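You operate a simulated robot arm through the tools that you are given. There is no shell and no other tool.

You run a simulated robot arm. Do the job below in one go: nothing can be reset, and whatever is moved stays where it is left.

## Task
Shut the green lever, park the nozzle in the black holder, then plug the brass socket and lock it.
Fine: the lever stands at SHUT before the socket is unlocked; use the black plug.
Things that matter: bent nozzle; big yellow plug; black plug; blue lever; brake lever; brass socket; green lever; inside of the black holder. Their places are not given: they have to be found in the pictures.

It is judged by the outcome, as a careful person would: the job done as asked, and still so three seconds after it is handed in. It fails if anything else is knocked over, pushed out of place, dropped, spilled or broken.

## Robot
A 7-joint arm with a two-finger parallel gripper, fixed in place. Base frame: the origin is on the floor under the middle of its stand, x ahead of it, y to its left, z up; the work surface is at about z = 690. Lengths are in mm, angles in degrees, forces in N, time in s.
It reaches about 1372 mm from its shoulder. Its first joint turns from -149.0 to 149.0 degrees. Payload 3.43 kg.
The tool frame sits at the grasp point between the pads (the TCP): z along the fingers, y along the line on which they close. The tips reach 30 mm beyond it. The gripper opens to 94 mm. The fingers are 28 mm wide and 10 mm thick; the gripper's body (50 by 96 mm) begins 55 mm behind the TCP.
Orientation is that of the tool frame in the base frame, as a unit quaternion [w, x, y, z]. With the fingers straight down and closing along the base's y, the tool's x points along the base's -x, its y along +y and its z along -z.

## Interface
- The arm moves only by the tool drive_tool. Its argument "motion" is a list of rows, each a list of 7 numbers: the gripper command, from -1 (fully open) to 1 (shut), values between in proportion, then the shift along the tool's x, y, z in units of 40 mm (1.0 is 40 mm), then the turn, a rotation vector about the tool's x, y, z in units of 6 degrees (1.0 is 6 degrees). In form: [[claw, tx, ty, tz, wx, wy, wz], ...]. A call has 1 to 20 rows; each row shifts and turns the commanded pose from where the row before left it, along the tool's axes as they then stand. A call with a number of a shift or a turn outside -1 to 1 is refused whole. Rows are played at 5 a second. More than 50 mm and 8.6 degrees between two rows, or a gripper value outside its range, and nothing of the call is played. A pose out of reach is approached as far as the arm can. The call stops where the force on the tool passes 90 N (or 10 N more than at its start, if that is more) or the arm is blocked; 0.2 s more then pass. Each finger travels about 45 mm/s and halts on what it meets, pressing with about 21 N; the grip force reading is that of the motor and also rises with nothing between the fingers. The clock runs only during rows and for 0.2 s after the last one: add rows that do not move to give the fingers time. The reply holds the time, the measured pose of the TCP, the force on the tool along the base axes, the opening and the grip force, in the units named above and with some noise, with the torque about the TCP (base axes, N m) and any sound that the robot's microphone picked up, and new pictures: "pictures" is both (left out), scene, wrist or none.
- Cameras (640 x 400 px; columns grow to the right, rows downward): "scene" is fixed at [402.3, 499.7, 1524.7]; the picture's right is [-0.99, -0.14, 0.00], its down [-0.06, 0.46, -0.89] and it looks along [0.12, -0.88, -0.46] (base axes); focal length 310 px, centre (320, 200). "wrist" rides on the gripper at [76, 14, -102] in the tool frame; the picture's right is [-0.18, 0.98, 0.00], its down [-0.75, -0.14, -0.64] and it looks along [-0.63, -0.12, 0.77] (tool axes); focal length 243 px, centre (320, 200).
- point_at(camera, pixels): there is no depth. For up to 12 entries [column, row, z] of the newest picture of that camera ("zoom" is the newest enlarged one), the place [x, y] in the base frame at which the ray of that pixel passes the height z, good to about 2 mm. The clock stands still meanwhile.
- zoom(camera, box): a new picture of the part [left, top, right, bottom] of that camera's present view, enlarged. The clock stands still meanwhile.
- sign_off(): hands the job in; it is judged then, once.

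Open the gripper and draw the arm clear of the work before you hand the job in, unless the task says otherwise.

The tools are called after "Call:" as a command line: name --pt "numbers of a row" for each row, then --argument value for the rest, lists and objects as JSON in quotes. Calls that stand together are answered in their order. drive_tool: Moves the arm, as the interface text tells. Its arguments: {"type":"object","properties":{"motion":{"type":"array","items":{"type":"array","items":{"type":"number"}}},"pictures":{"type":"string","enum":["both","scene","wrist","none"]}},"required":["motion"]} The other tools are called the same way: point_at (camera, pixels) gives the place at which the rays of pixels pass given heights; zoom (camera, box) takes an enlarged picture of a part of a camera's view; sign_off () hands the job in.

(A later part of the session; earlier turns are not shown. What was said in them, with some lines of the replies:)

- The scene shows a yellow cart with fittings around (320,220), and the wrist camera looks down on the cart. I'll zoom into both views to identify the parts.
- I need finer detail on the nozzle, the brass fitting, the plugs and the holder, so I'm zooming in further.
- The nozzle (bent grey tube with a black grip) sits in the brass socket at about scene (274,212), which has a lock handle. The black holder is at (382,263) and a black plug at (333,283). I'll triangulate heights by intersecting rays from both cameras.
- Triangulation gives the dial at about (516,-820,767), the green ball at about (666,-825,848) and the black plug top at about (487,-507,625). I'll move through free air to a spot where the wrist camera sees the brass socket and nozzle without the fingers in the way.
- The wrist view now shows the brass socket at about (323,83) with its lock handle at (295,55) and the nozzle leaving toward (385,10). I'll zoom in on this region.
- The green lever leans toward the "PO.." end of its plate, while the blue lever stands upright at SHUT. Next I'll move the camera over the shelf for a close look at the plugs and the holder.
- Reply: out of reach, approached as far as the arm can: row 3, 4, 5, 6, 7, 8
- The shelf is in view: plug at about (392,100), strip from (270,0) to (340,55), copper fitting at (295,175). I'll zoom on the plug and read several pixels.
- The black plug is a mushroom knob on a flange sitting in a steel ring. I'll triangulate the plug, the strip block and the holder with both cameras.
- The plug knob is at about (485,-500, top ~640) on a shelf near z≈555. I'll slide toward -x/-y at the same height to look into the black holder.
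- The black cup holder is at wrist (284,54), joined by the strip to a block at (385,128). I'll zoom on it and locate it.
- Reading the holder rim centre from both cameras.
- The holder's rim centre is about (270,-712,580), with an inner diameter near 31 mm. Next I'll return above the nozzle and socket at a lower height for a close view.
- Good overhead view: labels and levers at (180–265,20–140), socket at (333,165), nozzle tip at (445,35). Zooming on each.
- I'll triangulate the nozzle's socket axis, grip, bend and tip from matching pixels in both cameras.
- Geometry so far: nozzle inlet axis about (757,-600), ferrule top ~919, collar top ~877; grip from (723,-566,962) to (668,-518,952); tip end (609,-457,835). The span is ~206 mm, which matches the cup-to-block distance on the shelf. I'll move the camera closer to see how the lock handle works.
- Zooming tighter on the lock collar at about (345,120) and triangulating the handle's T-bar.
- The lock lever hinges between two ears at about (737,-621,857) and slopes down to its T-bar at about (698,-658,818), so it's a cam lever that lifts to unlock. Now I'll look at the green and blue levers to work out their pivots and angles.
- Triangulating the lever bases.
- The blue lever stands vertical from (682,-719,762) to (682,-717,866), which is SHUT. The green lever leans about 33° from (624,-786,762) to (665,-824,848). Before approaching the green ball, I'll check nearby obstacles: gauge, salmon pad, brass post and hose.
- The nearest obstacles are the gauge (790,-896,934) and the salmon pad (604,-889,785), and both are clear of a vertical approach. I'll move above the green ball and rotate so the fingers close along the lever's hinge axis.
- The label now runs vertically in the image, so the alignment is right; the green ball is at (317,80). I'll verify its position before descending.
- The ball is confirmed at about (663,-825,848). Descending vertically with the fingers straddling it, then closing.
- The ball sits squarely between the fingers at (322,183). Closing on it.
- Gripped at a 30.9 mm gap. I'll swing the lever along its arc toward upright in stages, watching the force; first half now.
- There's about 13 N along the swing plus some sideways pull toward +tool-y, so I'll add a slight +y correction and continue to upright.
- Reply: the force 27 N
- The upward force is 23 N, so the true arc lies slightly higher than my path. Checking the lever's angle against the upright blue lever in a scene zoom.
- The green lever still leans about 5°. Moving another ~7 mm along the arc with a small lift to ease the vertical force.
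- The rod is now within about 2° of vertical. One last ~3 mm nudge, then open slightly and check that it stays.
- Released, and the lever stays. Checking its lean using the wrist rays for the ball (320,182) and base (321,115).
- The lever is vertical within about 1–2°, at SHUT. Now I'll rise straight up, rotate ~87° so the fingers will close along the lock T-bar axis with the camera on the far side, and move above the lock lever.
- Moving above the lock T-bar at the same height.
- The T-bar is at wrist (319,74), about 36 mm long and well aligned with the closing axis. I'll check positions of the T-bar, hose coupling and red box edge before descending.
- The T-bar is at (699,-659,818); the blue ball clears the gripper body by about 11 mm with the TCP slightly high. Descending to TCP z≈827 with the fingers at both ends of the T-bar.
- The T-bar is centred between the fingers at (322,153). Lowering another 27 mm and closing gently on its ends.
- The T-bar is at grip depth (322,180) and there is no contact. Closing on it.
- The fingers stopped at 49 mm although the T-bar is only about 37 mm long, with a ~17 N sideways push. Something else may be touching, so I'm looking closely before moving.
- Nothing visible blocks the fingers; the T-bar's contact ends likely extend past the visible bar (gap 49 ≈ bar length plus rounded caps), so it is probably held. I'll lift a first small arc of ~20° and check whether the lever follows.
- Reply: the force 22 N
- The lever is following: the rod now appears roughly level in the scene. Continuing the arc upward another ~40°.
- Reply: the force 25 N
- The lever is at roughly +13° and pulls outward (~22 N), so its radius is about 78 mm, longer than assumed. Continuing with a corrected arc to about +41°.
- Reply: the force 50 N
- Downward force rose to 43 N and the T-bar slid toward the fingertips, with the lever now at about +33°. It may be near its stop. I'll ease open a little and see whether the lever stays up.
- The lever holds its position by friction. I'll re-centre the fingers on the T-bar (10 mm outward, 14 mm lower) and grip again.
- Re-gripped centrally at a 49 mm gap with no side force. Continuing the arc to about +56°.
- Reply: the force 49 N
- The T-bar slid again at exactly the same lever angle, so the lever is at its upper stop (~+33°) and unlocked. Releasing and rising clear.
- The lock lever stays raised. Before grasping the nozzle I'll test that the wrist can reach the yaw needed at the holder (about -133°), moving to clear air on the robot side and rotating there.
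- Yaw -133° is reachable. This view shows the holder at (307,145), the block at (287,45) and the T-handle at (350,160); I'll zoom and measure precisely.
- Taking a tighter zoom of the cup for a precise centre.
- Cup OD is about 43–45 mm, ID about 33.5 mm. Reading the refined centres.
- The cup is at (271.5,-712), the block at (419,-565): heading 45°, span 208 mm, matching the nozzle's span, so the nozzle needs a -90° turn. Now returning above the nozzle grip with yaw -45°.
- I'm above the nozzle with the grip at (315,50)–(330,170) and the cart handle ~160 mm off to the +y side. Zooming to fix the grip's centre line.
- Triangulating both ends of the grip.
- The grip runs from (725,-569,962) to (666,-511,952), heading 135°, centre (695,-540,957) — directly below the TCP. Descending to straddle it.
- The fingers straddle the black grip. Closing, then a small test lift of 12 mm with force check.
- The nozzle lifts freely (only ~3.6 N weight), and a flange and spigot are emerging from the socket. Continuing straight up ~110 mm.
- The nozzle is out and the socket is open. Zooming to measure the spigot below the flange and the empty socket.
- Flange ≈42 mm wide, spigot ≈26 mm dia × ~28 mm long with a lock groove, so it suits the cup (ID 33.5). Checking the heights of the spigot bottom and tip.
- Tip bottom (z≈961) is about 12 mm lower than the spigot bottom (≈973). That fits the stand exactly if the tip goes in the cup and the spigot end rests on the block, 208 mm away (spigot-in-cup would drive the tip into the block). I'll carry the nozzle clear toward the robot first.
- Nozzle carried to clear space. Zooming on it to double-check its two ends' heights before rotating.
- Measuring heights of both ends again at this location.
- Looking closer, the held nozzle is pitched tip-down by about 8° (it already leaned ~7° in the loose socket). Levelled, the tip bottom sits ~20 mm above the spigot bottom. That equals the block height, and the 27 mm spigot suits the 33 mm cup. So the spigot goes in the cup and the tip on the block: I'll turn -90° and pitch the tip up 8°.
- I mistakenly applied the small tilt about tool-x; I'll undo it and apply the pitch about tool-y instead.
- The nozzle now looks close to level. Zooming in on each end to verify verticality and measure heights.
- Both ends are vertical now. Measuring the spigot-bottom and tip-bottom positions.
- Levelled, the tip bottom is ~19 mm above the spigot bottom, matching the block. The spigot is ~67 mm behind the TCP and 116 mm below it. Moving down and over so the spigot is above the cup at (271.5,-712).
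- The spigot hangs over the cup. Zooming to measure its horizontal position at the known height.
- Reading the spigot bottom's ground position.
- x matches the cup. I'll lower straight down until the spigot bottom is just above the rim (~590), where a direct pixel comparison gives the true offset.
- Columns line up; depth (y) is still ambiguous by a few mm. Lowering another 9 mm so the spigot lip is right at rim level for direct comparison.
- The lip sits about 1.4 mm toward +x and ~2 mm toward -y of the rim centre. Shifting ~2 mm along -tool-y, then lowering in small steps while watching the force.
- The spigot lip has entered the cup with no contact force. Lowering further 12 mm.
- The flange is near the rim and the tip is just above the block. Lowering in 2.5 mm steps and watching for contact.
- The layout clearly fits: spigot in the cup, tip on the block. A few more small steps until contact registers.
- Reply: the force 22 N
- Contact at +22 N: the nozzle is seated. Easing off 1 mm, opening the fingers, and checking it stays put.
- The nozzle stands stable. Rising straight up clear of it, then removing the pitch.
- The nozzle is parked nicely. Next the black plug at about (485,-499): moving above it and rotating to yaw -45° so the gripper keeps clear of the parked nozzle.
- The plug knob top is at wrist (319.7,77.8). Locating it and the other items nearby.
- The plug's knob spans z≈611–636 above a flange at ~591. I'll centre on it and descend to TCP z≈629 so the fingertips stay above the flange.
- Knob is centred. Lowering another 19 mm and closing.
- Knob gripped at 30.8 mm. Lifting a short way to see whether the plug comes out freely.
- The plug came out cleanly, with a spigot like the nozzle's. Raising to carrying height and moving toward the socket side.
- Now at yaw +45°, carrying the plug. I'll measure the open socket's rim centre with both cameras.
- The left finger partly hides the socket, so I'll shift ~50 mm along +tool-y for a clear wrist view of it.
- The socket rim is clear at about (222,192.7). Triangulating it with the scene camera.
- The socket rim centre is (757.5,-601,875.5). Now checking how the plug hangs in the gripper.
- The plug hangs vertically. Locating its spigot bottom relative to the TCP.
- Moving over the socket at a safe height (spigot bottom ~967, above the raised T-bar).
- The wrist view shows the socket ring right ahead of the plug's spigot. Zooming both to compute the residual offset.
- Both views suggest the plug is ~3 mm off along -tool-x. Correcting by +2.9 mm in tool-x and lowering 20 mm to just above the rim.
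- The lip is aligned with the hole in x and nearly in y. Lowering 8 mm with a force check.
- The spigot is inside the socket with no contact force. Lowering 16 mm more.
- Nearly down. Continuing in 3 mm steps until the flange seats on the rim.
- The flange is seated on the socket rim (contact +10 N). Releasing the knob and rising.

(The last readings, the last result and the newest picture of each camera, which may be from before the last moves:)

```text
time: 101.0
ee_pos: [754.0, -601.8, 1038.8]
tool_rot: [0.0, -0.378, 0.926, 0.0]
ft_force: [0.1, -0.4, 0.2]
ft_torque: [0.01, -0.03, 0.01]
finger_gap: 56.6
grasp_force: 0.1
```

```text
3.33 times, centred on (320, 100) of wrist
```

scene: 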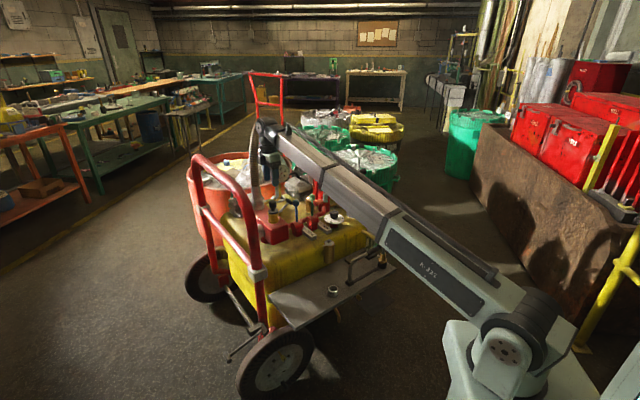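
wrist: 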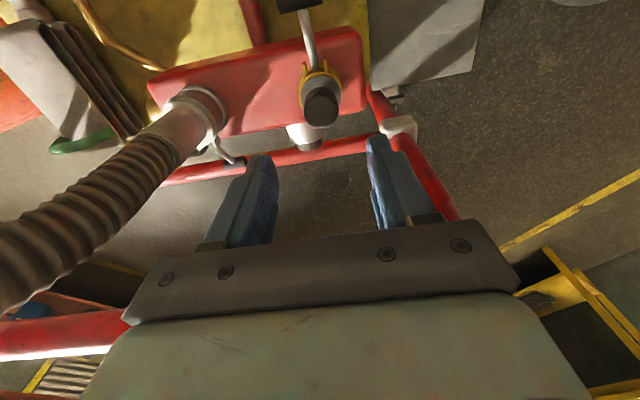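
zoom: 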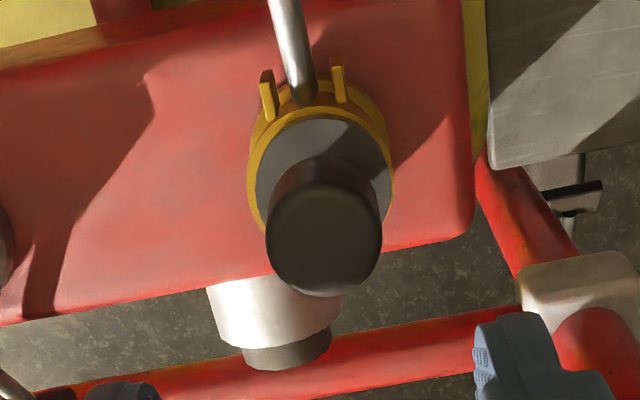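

The plug sits flush in the socket. Now to lock it: moving back above the raised T-bar at about (697,-660,904).

Call:
drive_tool --pt "-0.35 0.7 0 0 0 0 0" --pt "-0.35 0.7 0 0 0 0 0" --pt "-0.35 0.63 0 0 0 0 0" --pt "-0.35 0 0 0 0 0 0" --pictures "wrist"

Call:
zoom --camera "wrist" --box '[250, 60, 390, 180]'

Call:
zoom --camera "scene" --box '[270, 190, 304, 220]'

```text
time: 102.0
ee_pos: [695.8, -658.5, 1038.3]
tool_rot: [0.0, -0.378, 0.926, 0.0]
ft_force: [0.4, 0.6, 0.2]
ft_torque: [-0.03, -0.02, -0.04]
finger_gap: 63.3
grasp_force: 0.2
```

wrist: 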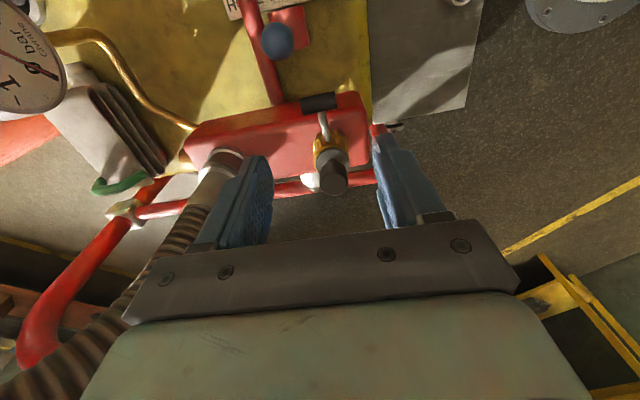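

```text
3.33 times, centred on (320, 120) of wrist
```

zoom: 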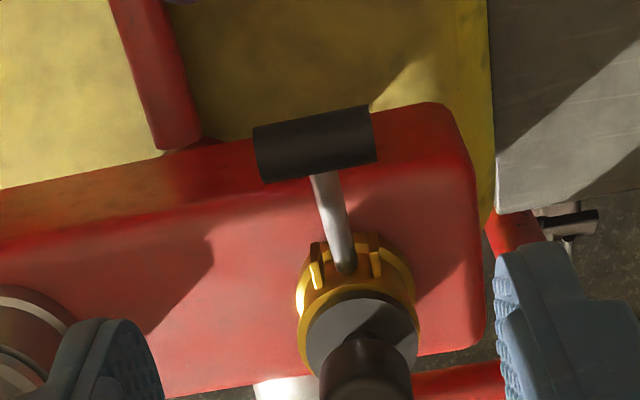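

```text
13.33 times, centred on (287, 205) of scene
```

zoom: 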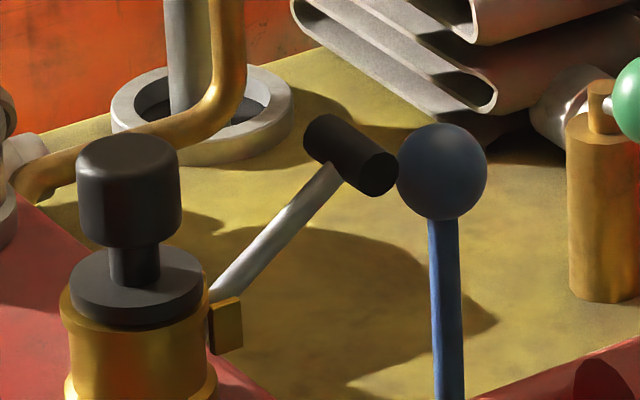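

Triangulating the raised T-bar.

Call:
point_at --camera "wrist" --pixels '[[318.8, 103.5, 890], [318.8, 103.5, 900], [318.8, 103.5, 910]]'

Call:
point_at --camera "scene" --pixels '[[289.25, 201.55, 890], [289.25, 201.55, 900], [289.25, 201.55, 910], [277.7, 217, 860], [277.7, 217, 850]]'

```text
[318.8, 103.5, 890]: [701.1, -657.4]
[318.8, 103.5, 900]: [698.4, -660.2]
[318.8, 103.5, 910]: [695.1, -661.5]
```

```text
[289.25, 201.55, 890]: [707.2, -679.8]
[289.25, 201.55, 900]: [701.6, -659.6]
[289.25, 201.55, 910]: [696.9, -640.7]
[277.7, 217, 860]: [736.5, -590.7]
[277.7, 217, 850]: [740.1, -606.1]
```

The T-bar is at (699,-660,900). Descending with fingers at its ends, then gripping.

Call:
drive_tool --pt "-0.35 -0.035 -0.065 0.8 0 0 0" --pt "-0.35 0 0 0.9 0 0 0" --pt "-0.35 0 0 0.9 0 0 0" --pt "-0.35 0 0 0.6 0 0 0" --pt "-0.35 0 0 0 0 0 0" --pictures "wrist"

Call:
zoom --camera "wrist" --box '[240, 120, 400, 230]'

```text
time: 103.2
ee_pos: [697.9, -659.3, 911.5]
tool_rot: [0.0, -0.378, 0.926, 0.001]
ft_force: [-0.3, 0.1, -0.7]
ft_torque: [-0.03, -0.02, -0.03]
finger_gap: 63.8
grasp_force: 0.0
```

wrist: 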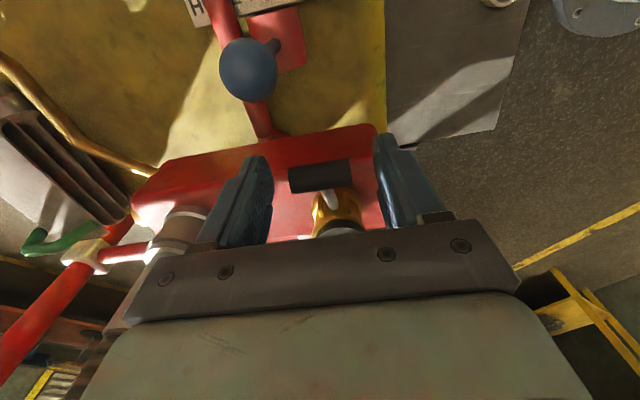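

```text
3.64 times, centred on (320, 175) of wrist
```

zoom: 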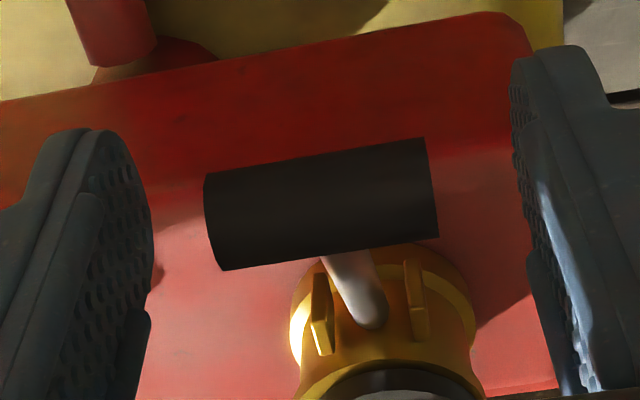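

The T-bar is centred at grip depth. Closing on it and swinging it down the first half of the arc.

Call:
drive_tool --pt "1 0 0 0 0 0 0" --pt "1 0 0 0 0 0 0" --pt "1 0 0 0 0 0 0" --pt "1 0.09 0 0.125 0 0 0" --pt "1 0.075 0 0.125 0 0 0" --pt "1 0.06 0 0.125 0 0 0" --pt "1 0.05 0 0.125 0 0 0" --pt "1 0.0375 0 0.125 0 0 0" --pt "1 0.0275 0 0.125 0 0 0" --pt "1 0.015 0 0.1375 0 0 0" --pt "1 0.0075 0 0.1375 0 0 0" --pt "1 0 0 0 0 0 0" --pictures "wrist"

Call:
zoom --camera "wrist" --box '[240, 120, 400, 230]'

Call:
zoom --camera "scene" --box '[260, 185, 310, 225]'

```text
time: 105.8
ee_pos: [687.2, -669.4, 871.0]
tool_rot: [-0.001, -0.378, 0.926, -0.001]
ft_force: [-3.9, 5.1, 16.3]
ft_torque: [0.84, -0.91, 0.01]
finger_gap: 49.4
grasp_force: 45.4
```

wrist: 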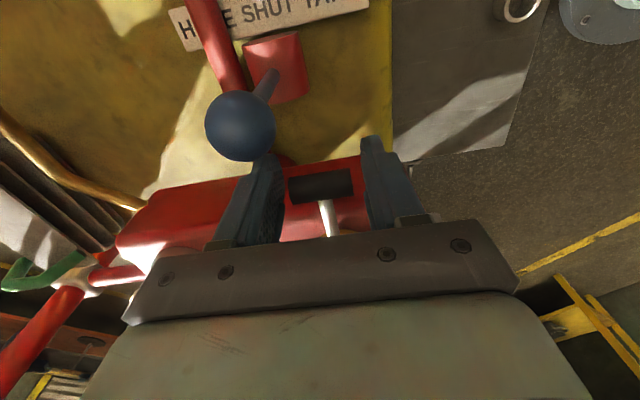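

```text
3.64 times, centred on (320, 175) of wrist
```

zoom: 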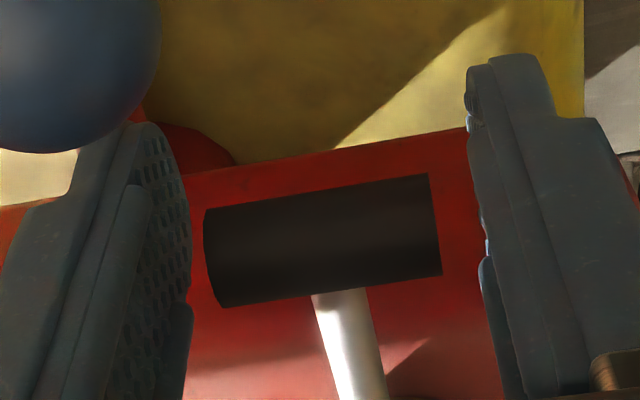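

```text
10.00 times, centred on (285, 205) of scene
```

zoom: 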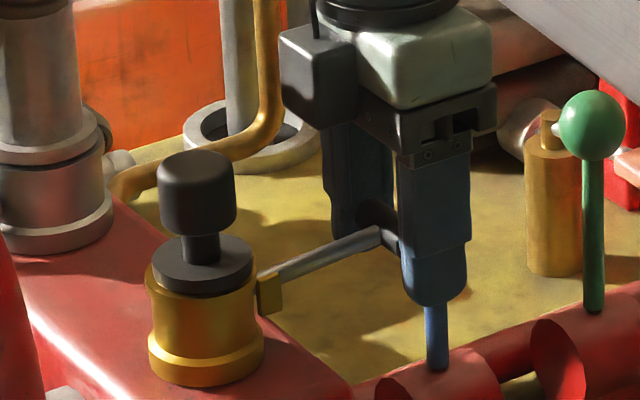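

The lever is following (now about level), with ~7 mm clearance to the blue ball. Continuing down the second half of the arc.

Call:
drive_tool --pt "1 -0.005 0 0.1125 0 0 0" --pt "1 -0.01 0 0.1125 0 0 0" --pt "1 -0.0225 0 0.125 0 0 0" --pt "1 -0.0325 0 0.125 0 0 0" --pt "1 -0.045 0 0.125 0 0 0" --pt "1 -0.0575 0 0.125 0 0 0" --pt "1 0 0 0 0 0 0" --pictures "wrist"

Call:
zoom --camera "wrist" --box '[240, 120, 400, 230]'

Call:
zoom --camera "scene" --box '[260, 185, 310, 225]'

```text
time: 107.4
ee_pos: [690.6, -666.5, 842.0]
tool_rot: [-0.001, -0.377, 0.926, 0.0]
ft_force: [-23.1, -10.4, 6.7]
ft_torque: [0.6, -0.67, 0.02]
finger_gap: 48.9
grasp_force: 45.0
```

wrist: 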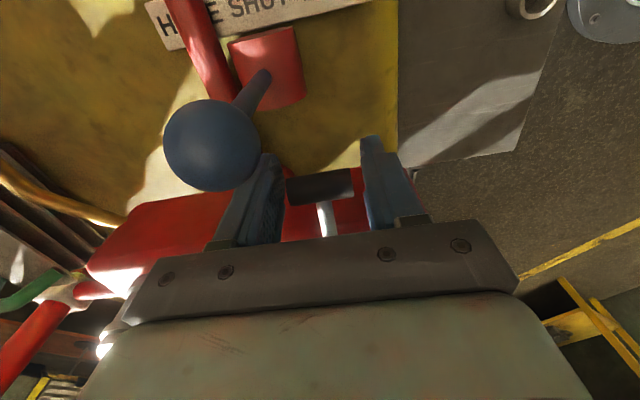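

```text
3.64 times, centred on (320, 175) of wrist
```

zoom: 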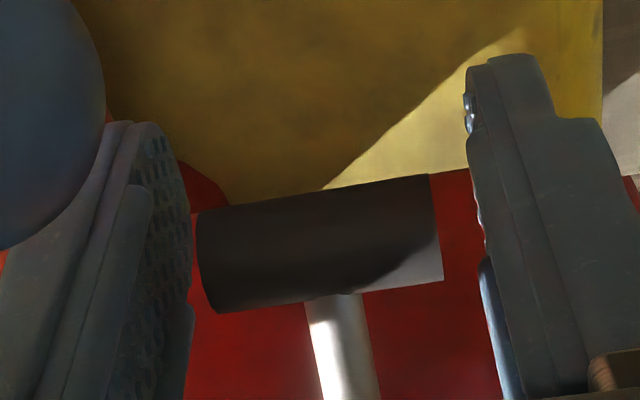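

```text
10.00 times, centred on (285, 205) of scene
```

zoom: 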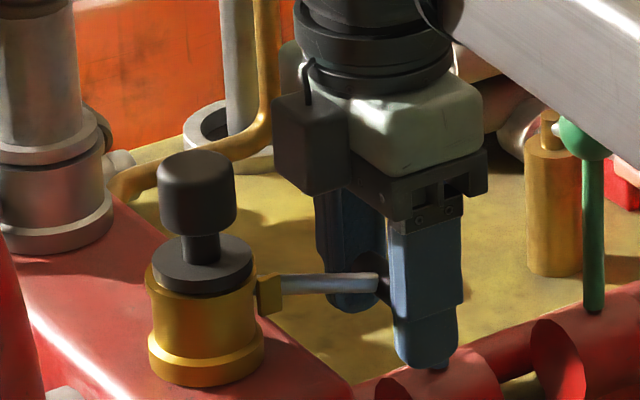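

The lever lags because the T-bar slips in the pads. I'll release, rise, close the fingers fully and push the T-bar down from above with the fingertips instead.

Call:
drive_tool --pt "-0.35 0 0 0 0 0 0" --pt "-0.35 0 0 0 0 0 0" --pt "-0.35 0 0 -0.3 0 0 0" --pt "-0.35 0 0 -0.6 0 0 0" --pt "-0.35 0 0 -0.6 0 0 0" --pt "1 0 0 0 0 0 0" --pt "1 0 0 0 0 0 0" --pt "1 0 0 0 0 0 0" --pt "1 0 0 0 0 0 0" --pt "1 0 0 0 0 0 0" --pictures "wrist"

Call:
zoom --camera "scene" --box '[260, 185, 310, 225]'

Call:
zoom --camera "wrist" --box '[240, 80, 400, 230]'

```text
time: 109.6
ee_pos: [693.2, -665.4, 900.9]
tool_rot: [-0.001, -0.378, 0.926, 0.0]
ft_force: [0.0, -0.2, 0.3]
ft_torque: [-0.01, -0.02, 0.01]
finger_gap: 0.0
grasp_force: 20.8
```

wrist: 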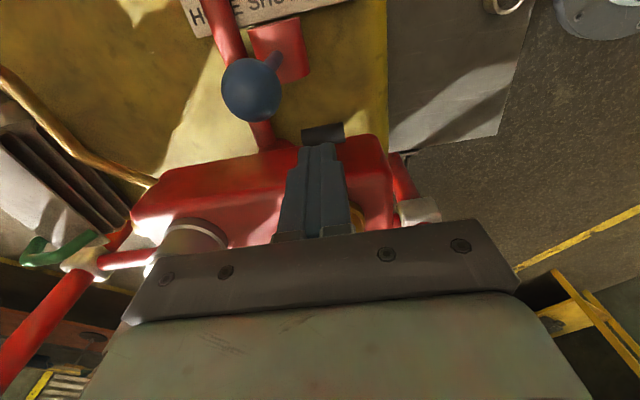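

```text
10.00 times, centred on (285, 205) of scene
```

zoom: 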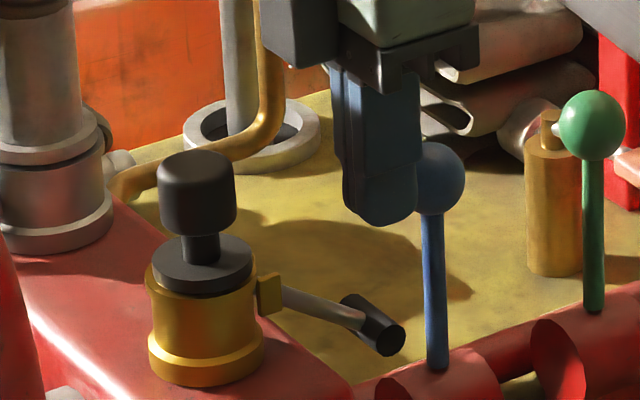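

```text
2.67 times, centred on (320, 155) of wrist
```

zoom: 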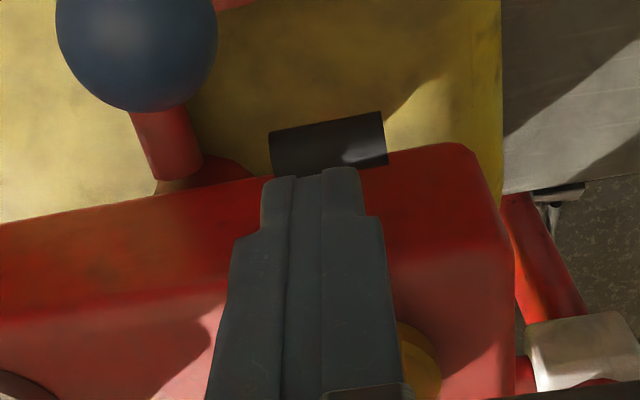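

After opening, the lever dropped to the bottom by itself: the T-bar now appears near its original locked place, at scene (290,217.5). I'll repeat the same zoom as before unlocking to compare.

Call:
zoom --camera "scene" --box '[262, 195, 302, 230]'

```text
11.43 times, centred on (282, 212) of scene
```

zoom: 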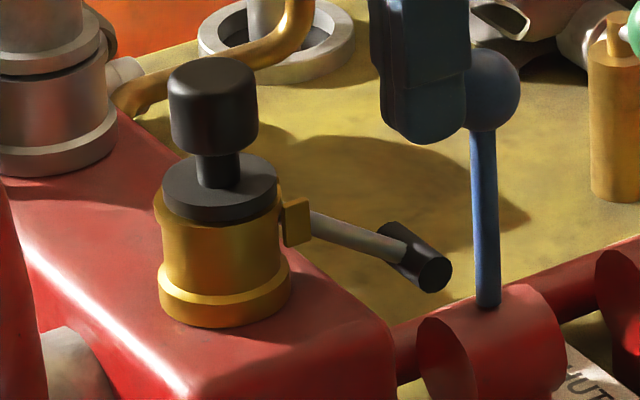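

The lever matches its original locked position almost exactly. To be sure it's fully home, I'll press gently on the T-bar from above with the closed fingertips.

Call:
drive_tool --pt "1 -0.2 0 0 0 0 0" --pt "1 0 0 0.5 0 0 0" --pt "1 0 0 0.5 0 0 0" --pt "1 0 0 0 0 0 0" --pictures "none"

Call:
drive_tool --pt "1 0 0 0.08 0 0 0" --pt "1 0 0 0 0 0 0" --pictures "none"

Call:
zoom --camera "scene" --box '[262, 195, 302, 230]'

```text
time: 110.6
ee_pos: [698.8, -660.6, 863.2]
tool_rot: [0.0, -0.378, 0.926, -0.001]
ft_force: [-0.7, -3.1, 26.7]
ft_torque: [0.19, -0.19, -0.04]
finger_gap: 0.1
grasp_force: 20.6
```

```text
time: 111.2
ee_pos: [698.1, -660.5, 862.2]
tool_rot: [0.001, -0.378, 0.926, -0.003]
ft_force: [-3.9, -9.8, 62.1]
ft_torque: [0.33, -0.46, -0.1]
finger_gap: 0.3
grasp_force: 20.7
```

```text
11.43 times, centred on (282, 212) of scene
```

zoom: 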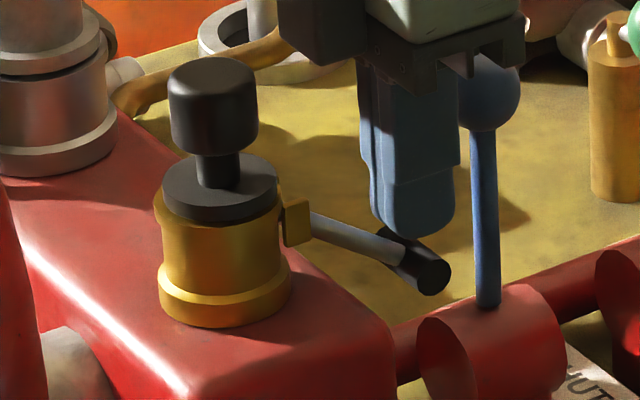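

The lever took 62 N without moving: it is hard against its locked stop. Retreating upward and checking the whole scene.

Call:
drive_tool --pt "1 0 0 -0.3 0 0 0" --pt "1 0 0 -0.9 0 0 0" --pt "1 0 0 -0.9 0 0 0" --pt "1 0 0 -0.9 0 0 0" --pt "1 0 0 -0.9 0 0 0" --pt "1 0 0 -0.9 0 0 0" --pt "-0.5 0 0 0 0 0 0" --pt "-0.5 0 0 0 0 0 0"

Call:
zoom --camera "scene" --box '[255, 180, 335, 240]'

Call:
zoom --camera "scene" --box '[310, 225, 410, 300]'

Call:
zoom --camera "wrist" --box '[200, 0, 400, 190]'

```text
time: 113.0
ee_pos: [698.3, -659.5, 1049.5]
tool_rot: [0.0, -0.379, 0.926, -0.001]
ft_force: [-0.1, -0.4, -0.1]
ft_torque: [0.0, 0.01, 0.01]
finger_gap: 50.1
grasp_force: 0.1
```

scene: 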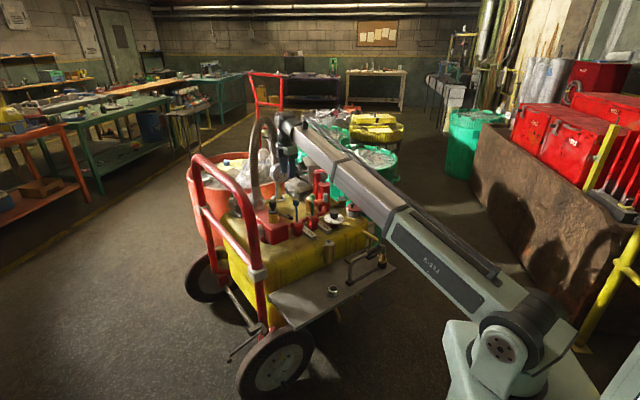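
wrist: 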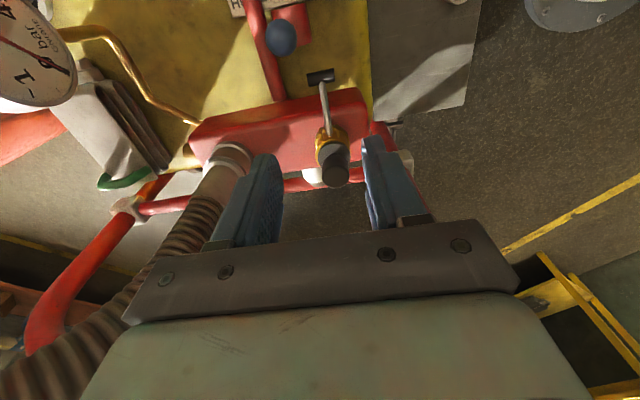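

```text
6.67 times, centred on (295, 210) of scene
```

zoom: 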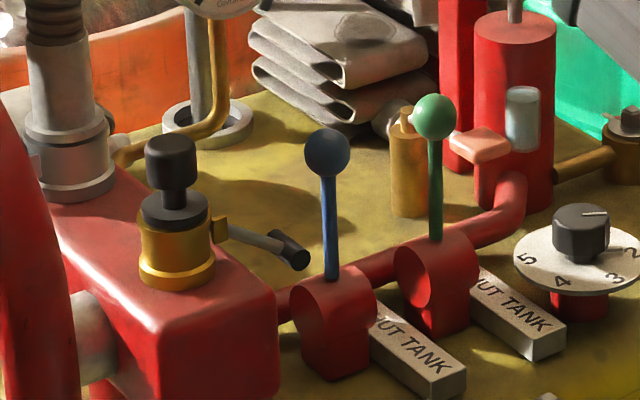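

```text
5.33 times, centred on (360, 262) of scene
```

zoom: 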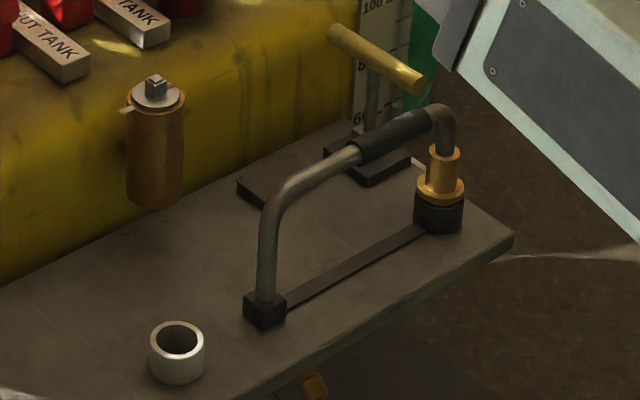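

```text
2.11 times, centred on (300, 95) of wrist
```

zoom: 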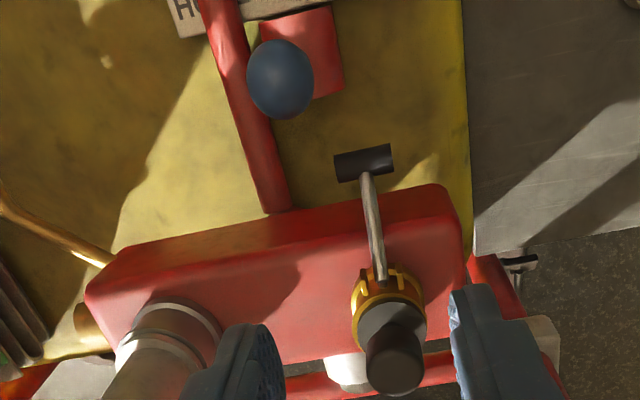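

All parts look right: green lever upright at SHUT, nozzle parked in the black holder with its tip on the rest, black plug seated with the lock lever down. Opening the gripper fully and drawing the arm clear.

Call:
drive_tool --pt "-1 0.237 0.93 -0.1 0 0 0" --pt "-1 0.237 0.93 -0.05 0 0 0" --pt "-1 0.237 0.93 0 0 0 0" --pt "-1 0.237 0.93 0 0 0 0" --pt "-1 0.237 0.93 0 0 0 0" --pt "-1 0.237 0.93 0 0 0 0" --pt "-1 0.237 0.93 0 0 0 0" --pt "-1 -0.53 0.67 0 0 0 0" --pt "-1 -0.53 0.67 0 0 0 0" --pt "-1 -0.53 0.67 0 0 0 0" --pt "-1 -0.53 0.67 0 0 0 0" --pt "-1 -0.53 0.67 0 0 0 0" --pt "-1 0 0 0 0 0 0" --pt "-1 0 0 0 0 0 0" --pt "-1 0 0 0 0 0 0"

Call:
zoom --camera "scene" --box '[240, 170, 400, 300]'

```text
time: 116.2
ee_pos: [453.1, -350.3, 1054.4]
tool_rot: [0.001, -0.377, 0.926, -0.004]
ft_force: [-0.3, 1.6, -0.3]
ft_torque: [0.0, 0.01, 0.02]
finger_gap: 93.8
grasp_force: 0.0
```

scene: 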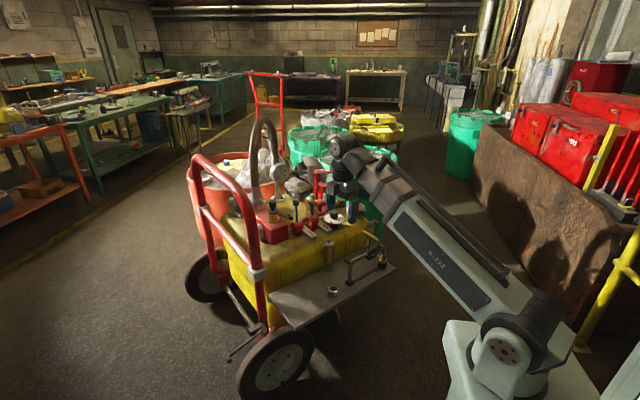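
wrist: 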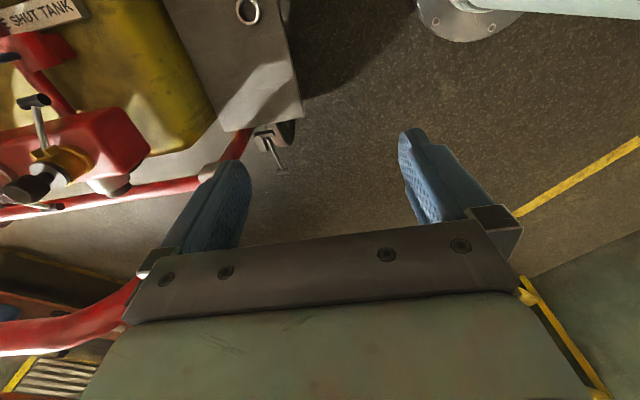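

```text
3.08 times, centred on (320, 235) of scene
```

zoom: 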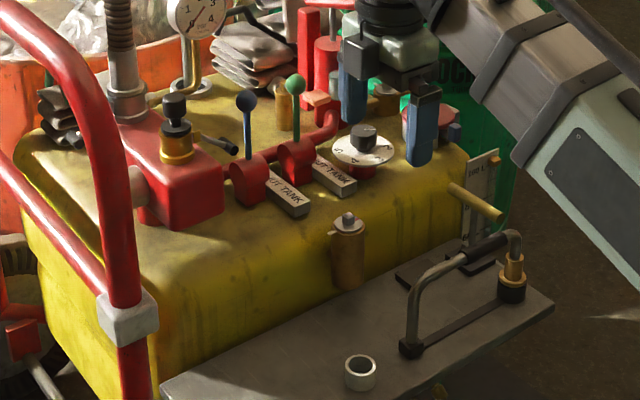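

The arm is clear and the gripper is open. The lever is at SHUT, the nozzle is parked, the black plug is in the brass socket with its lock lever down, and nothing else has moved. Handing in.

Call:
sign_off

```text
The job is handed in.
```

The job is done and handed in; I haven't seen the judge's verdict.

- **Green lever:** I set it to SHUT before touching the socket lock. It stands upright, within about 2° of vertical, and the blue lever was not moved.
- **Nozzle:** it is parked with its brass end in the black holder's cup and its tip resting on the small block at the other end of the strip. It stood by itself after I let go. The task did not say which end goes in the cup. I chose the brass end because that end is the better fit for the cup and the tip then sits level on the block.
- **Brass socket:** the black plug is seated flush. The lock lever is back where it started and did not move when I pressed it down with about 62 N.

I saw nothing else knocked over or pushed out of place. The gripper is open and the arm is drawn clear of the cart.
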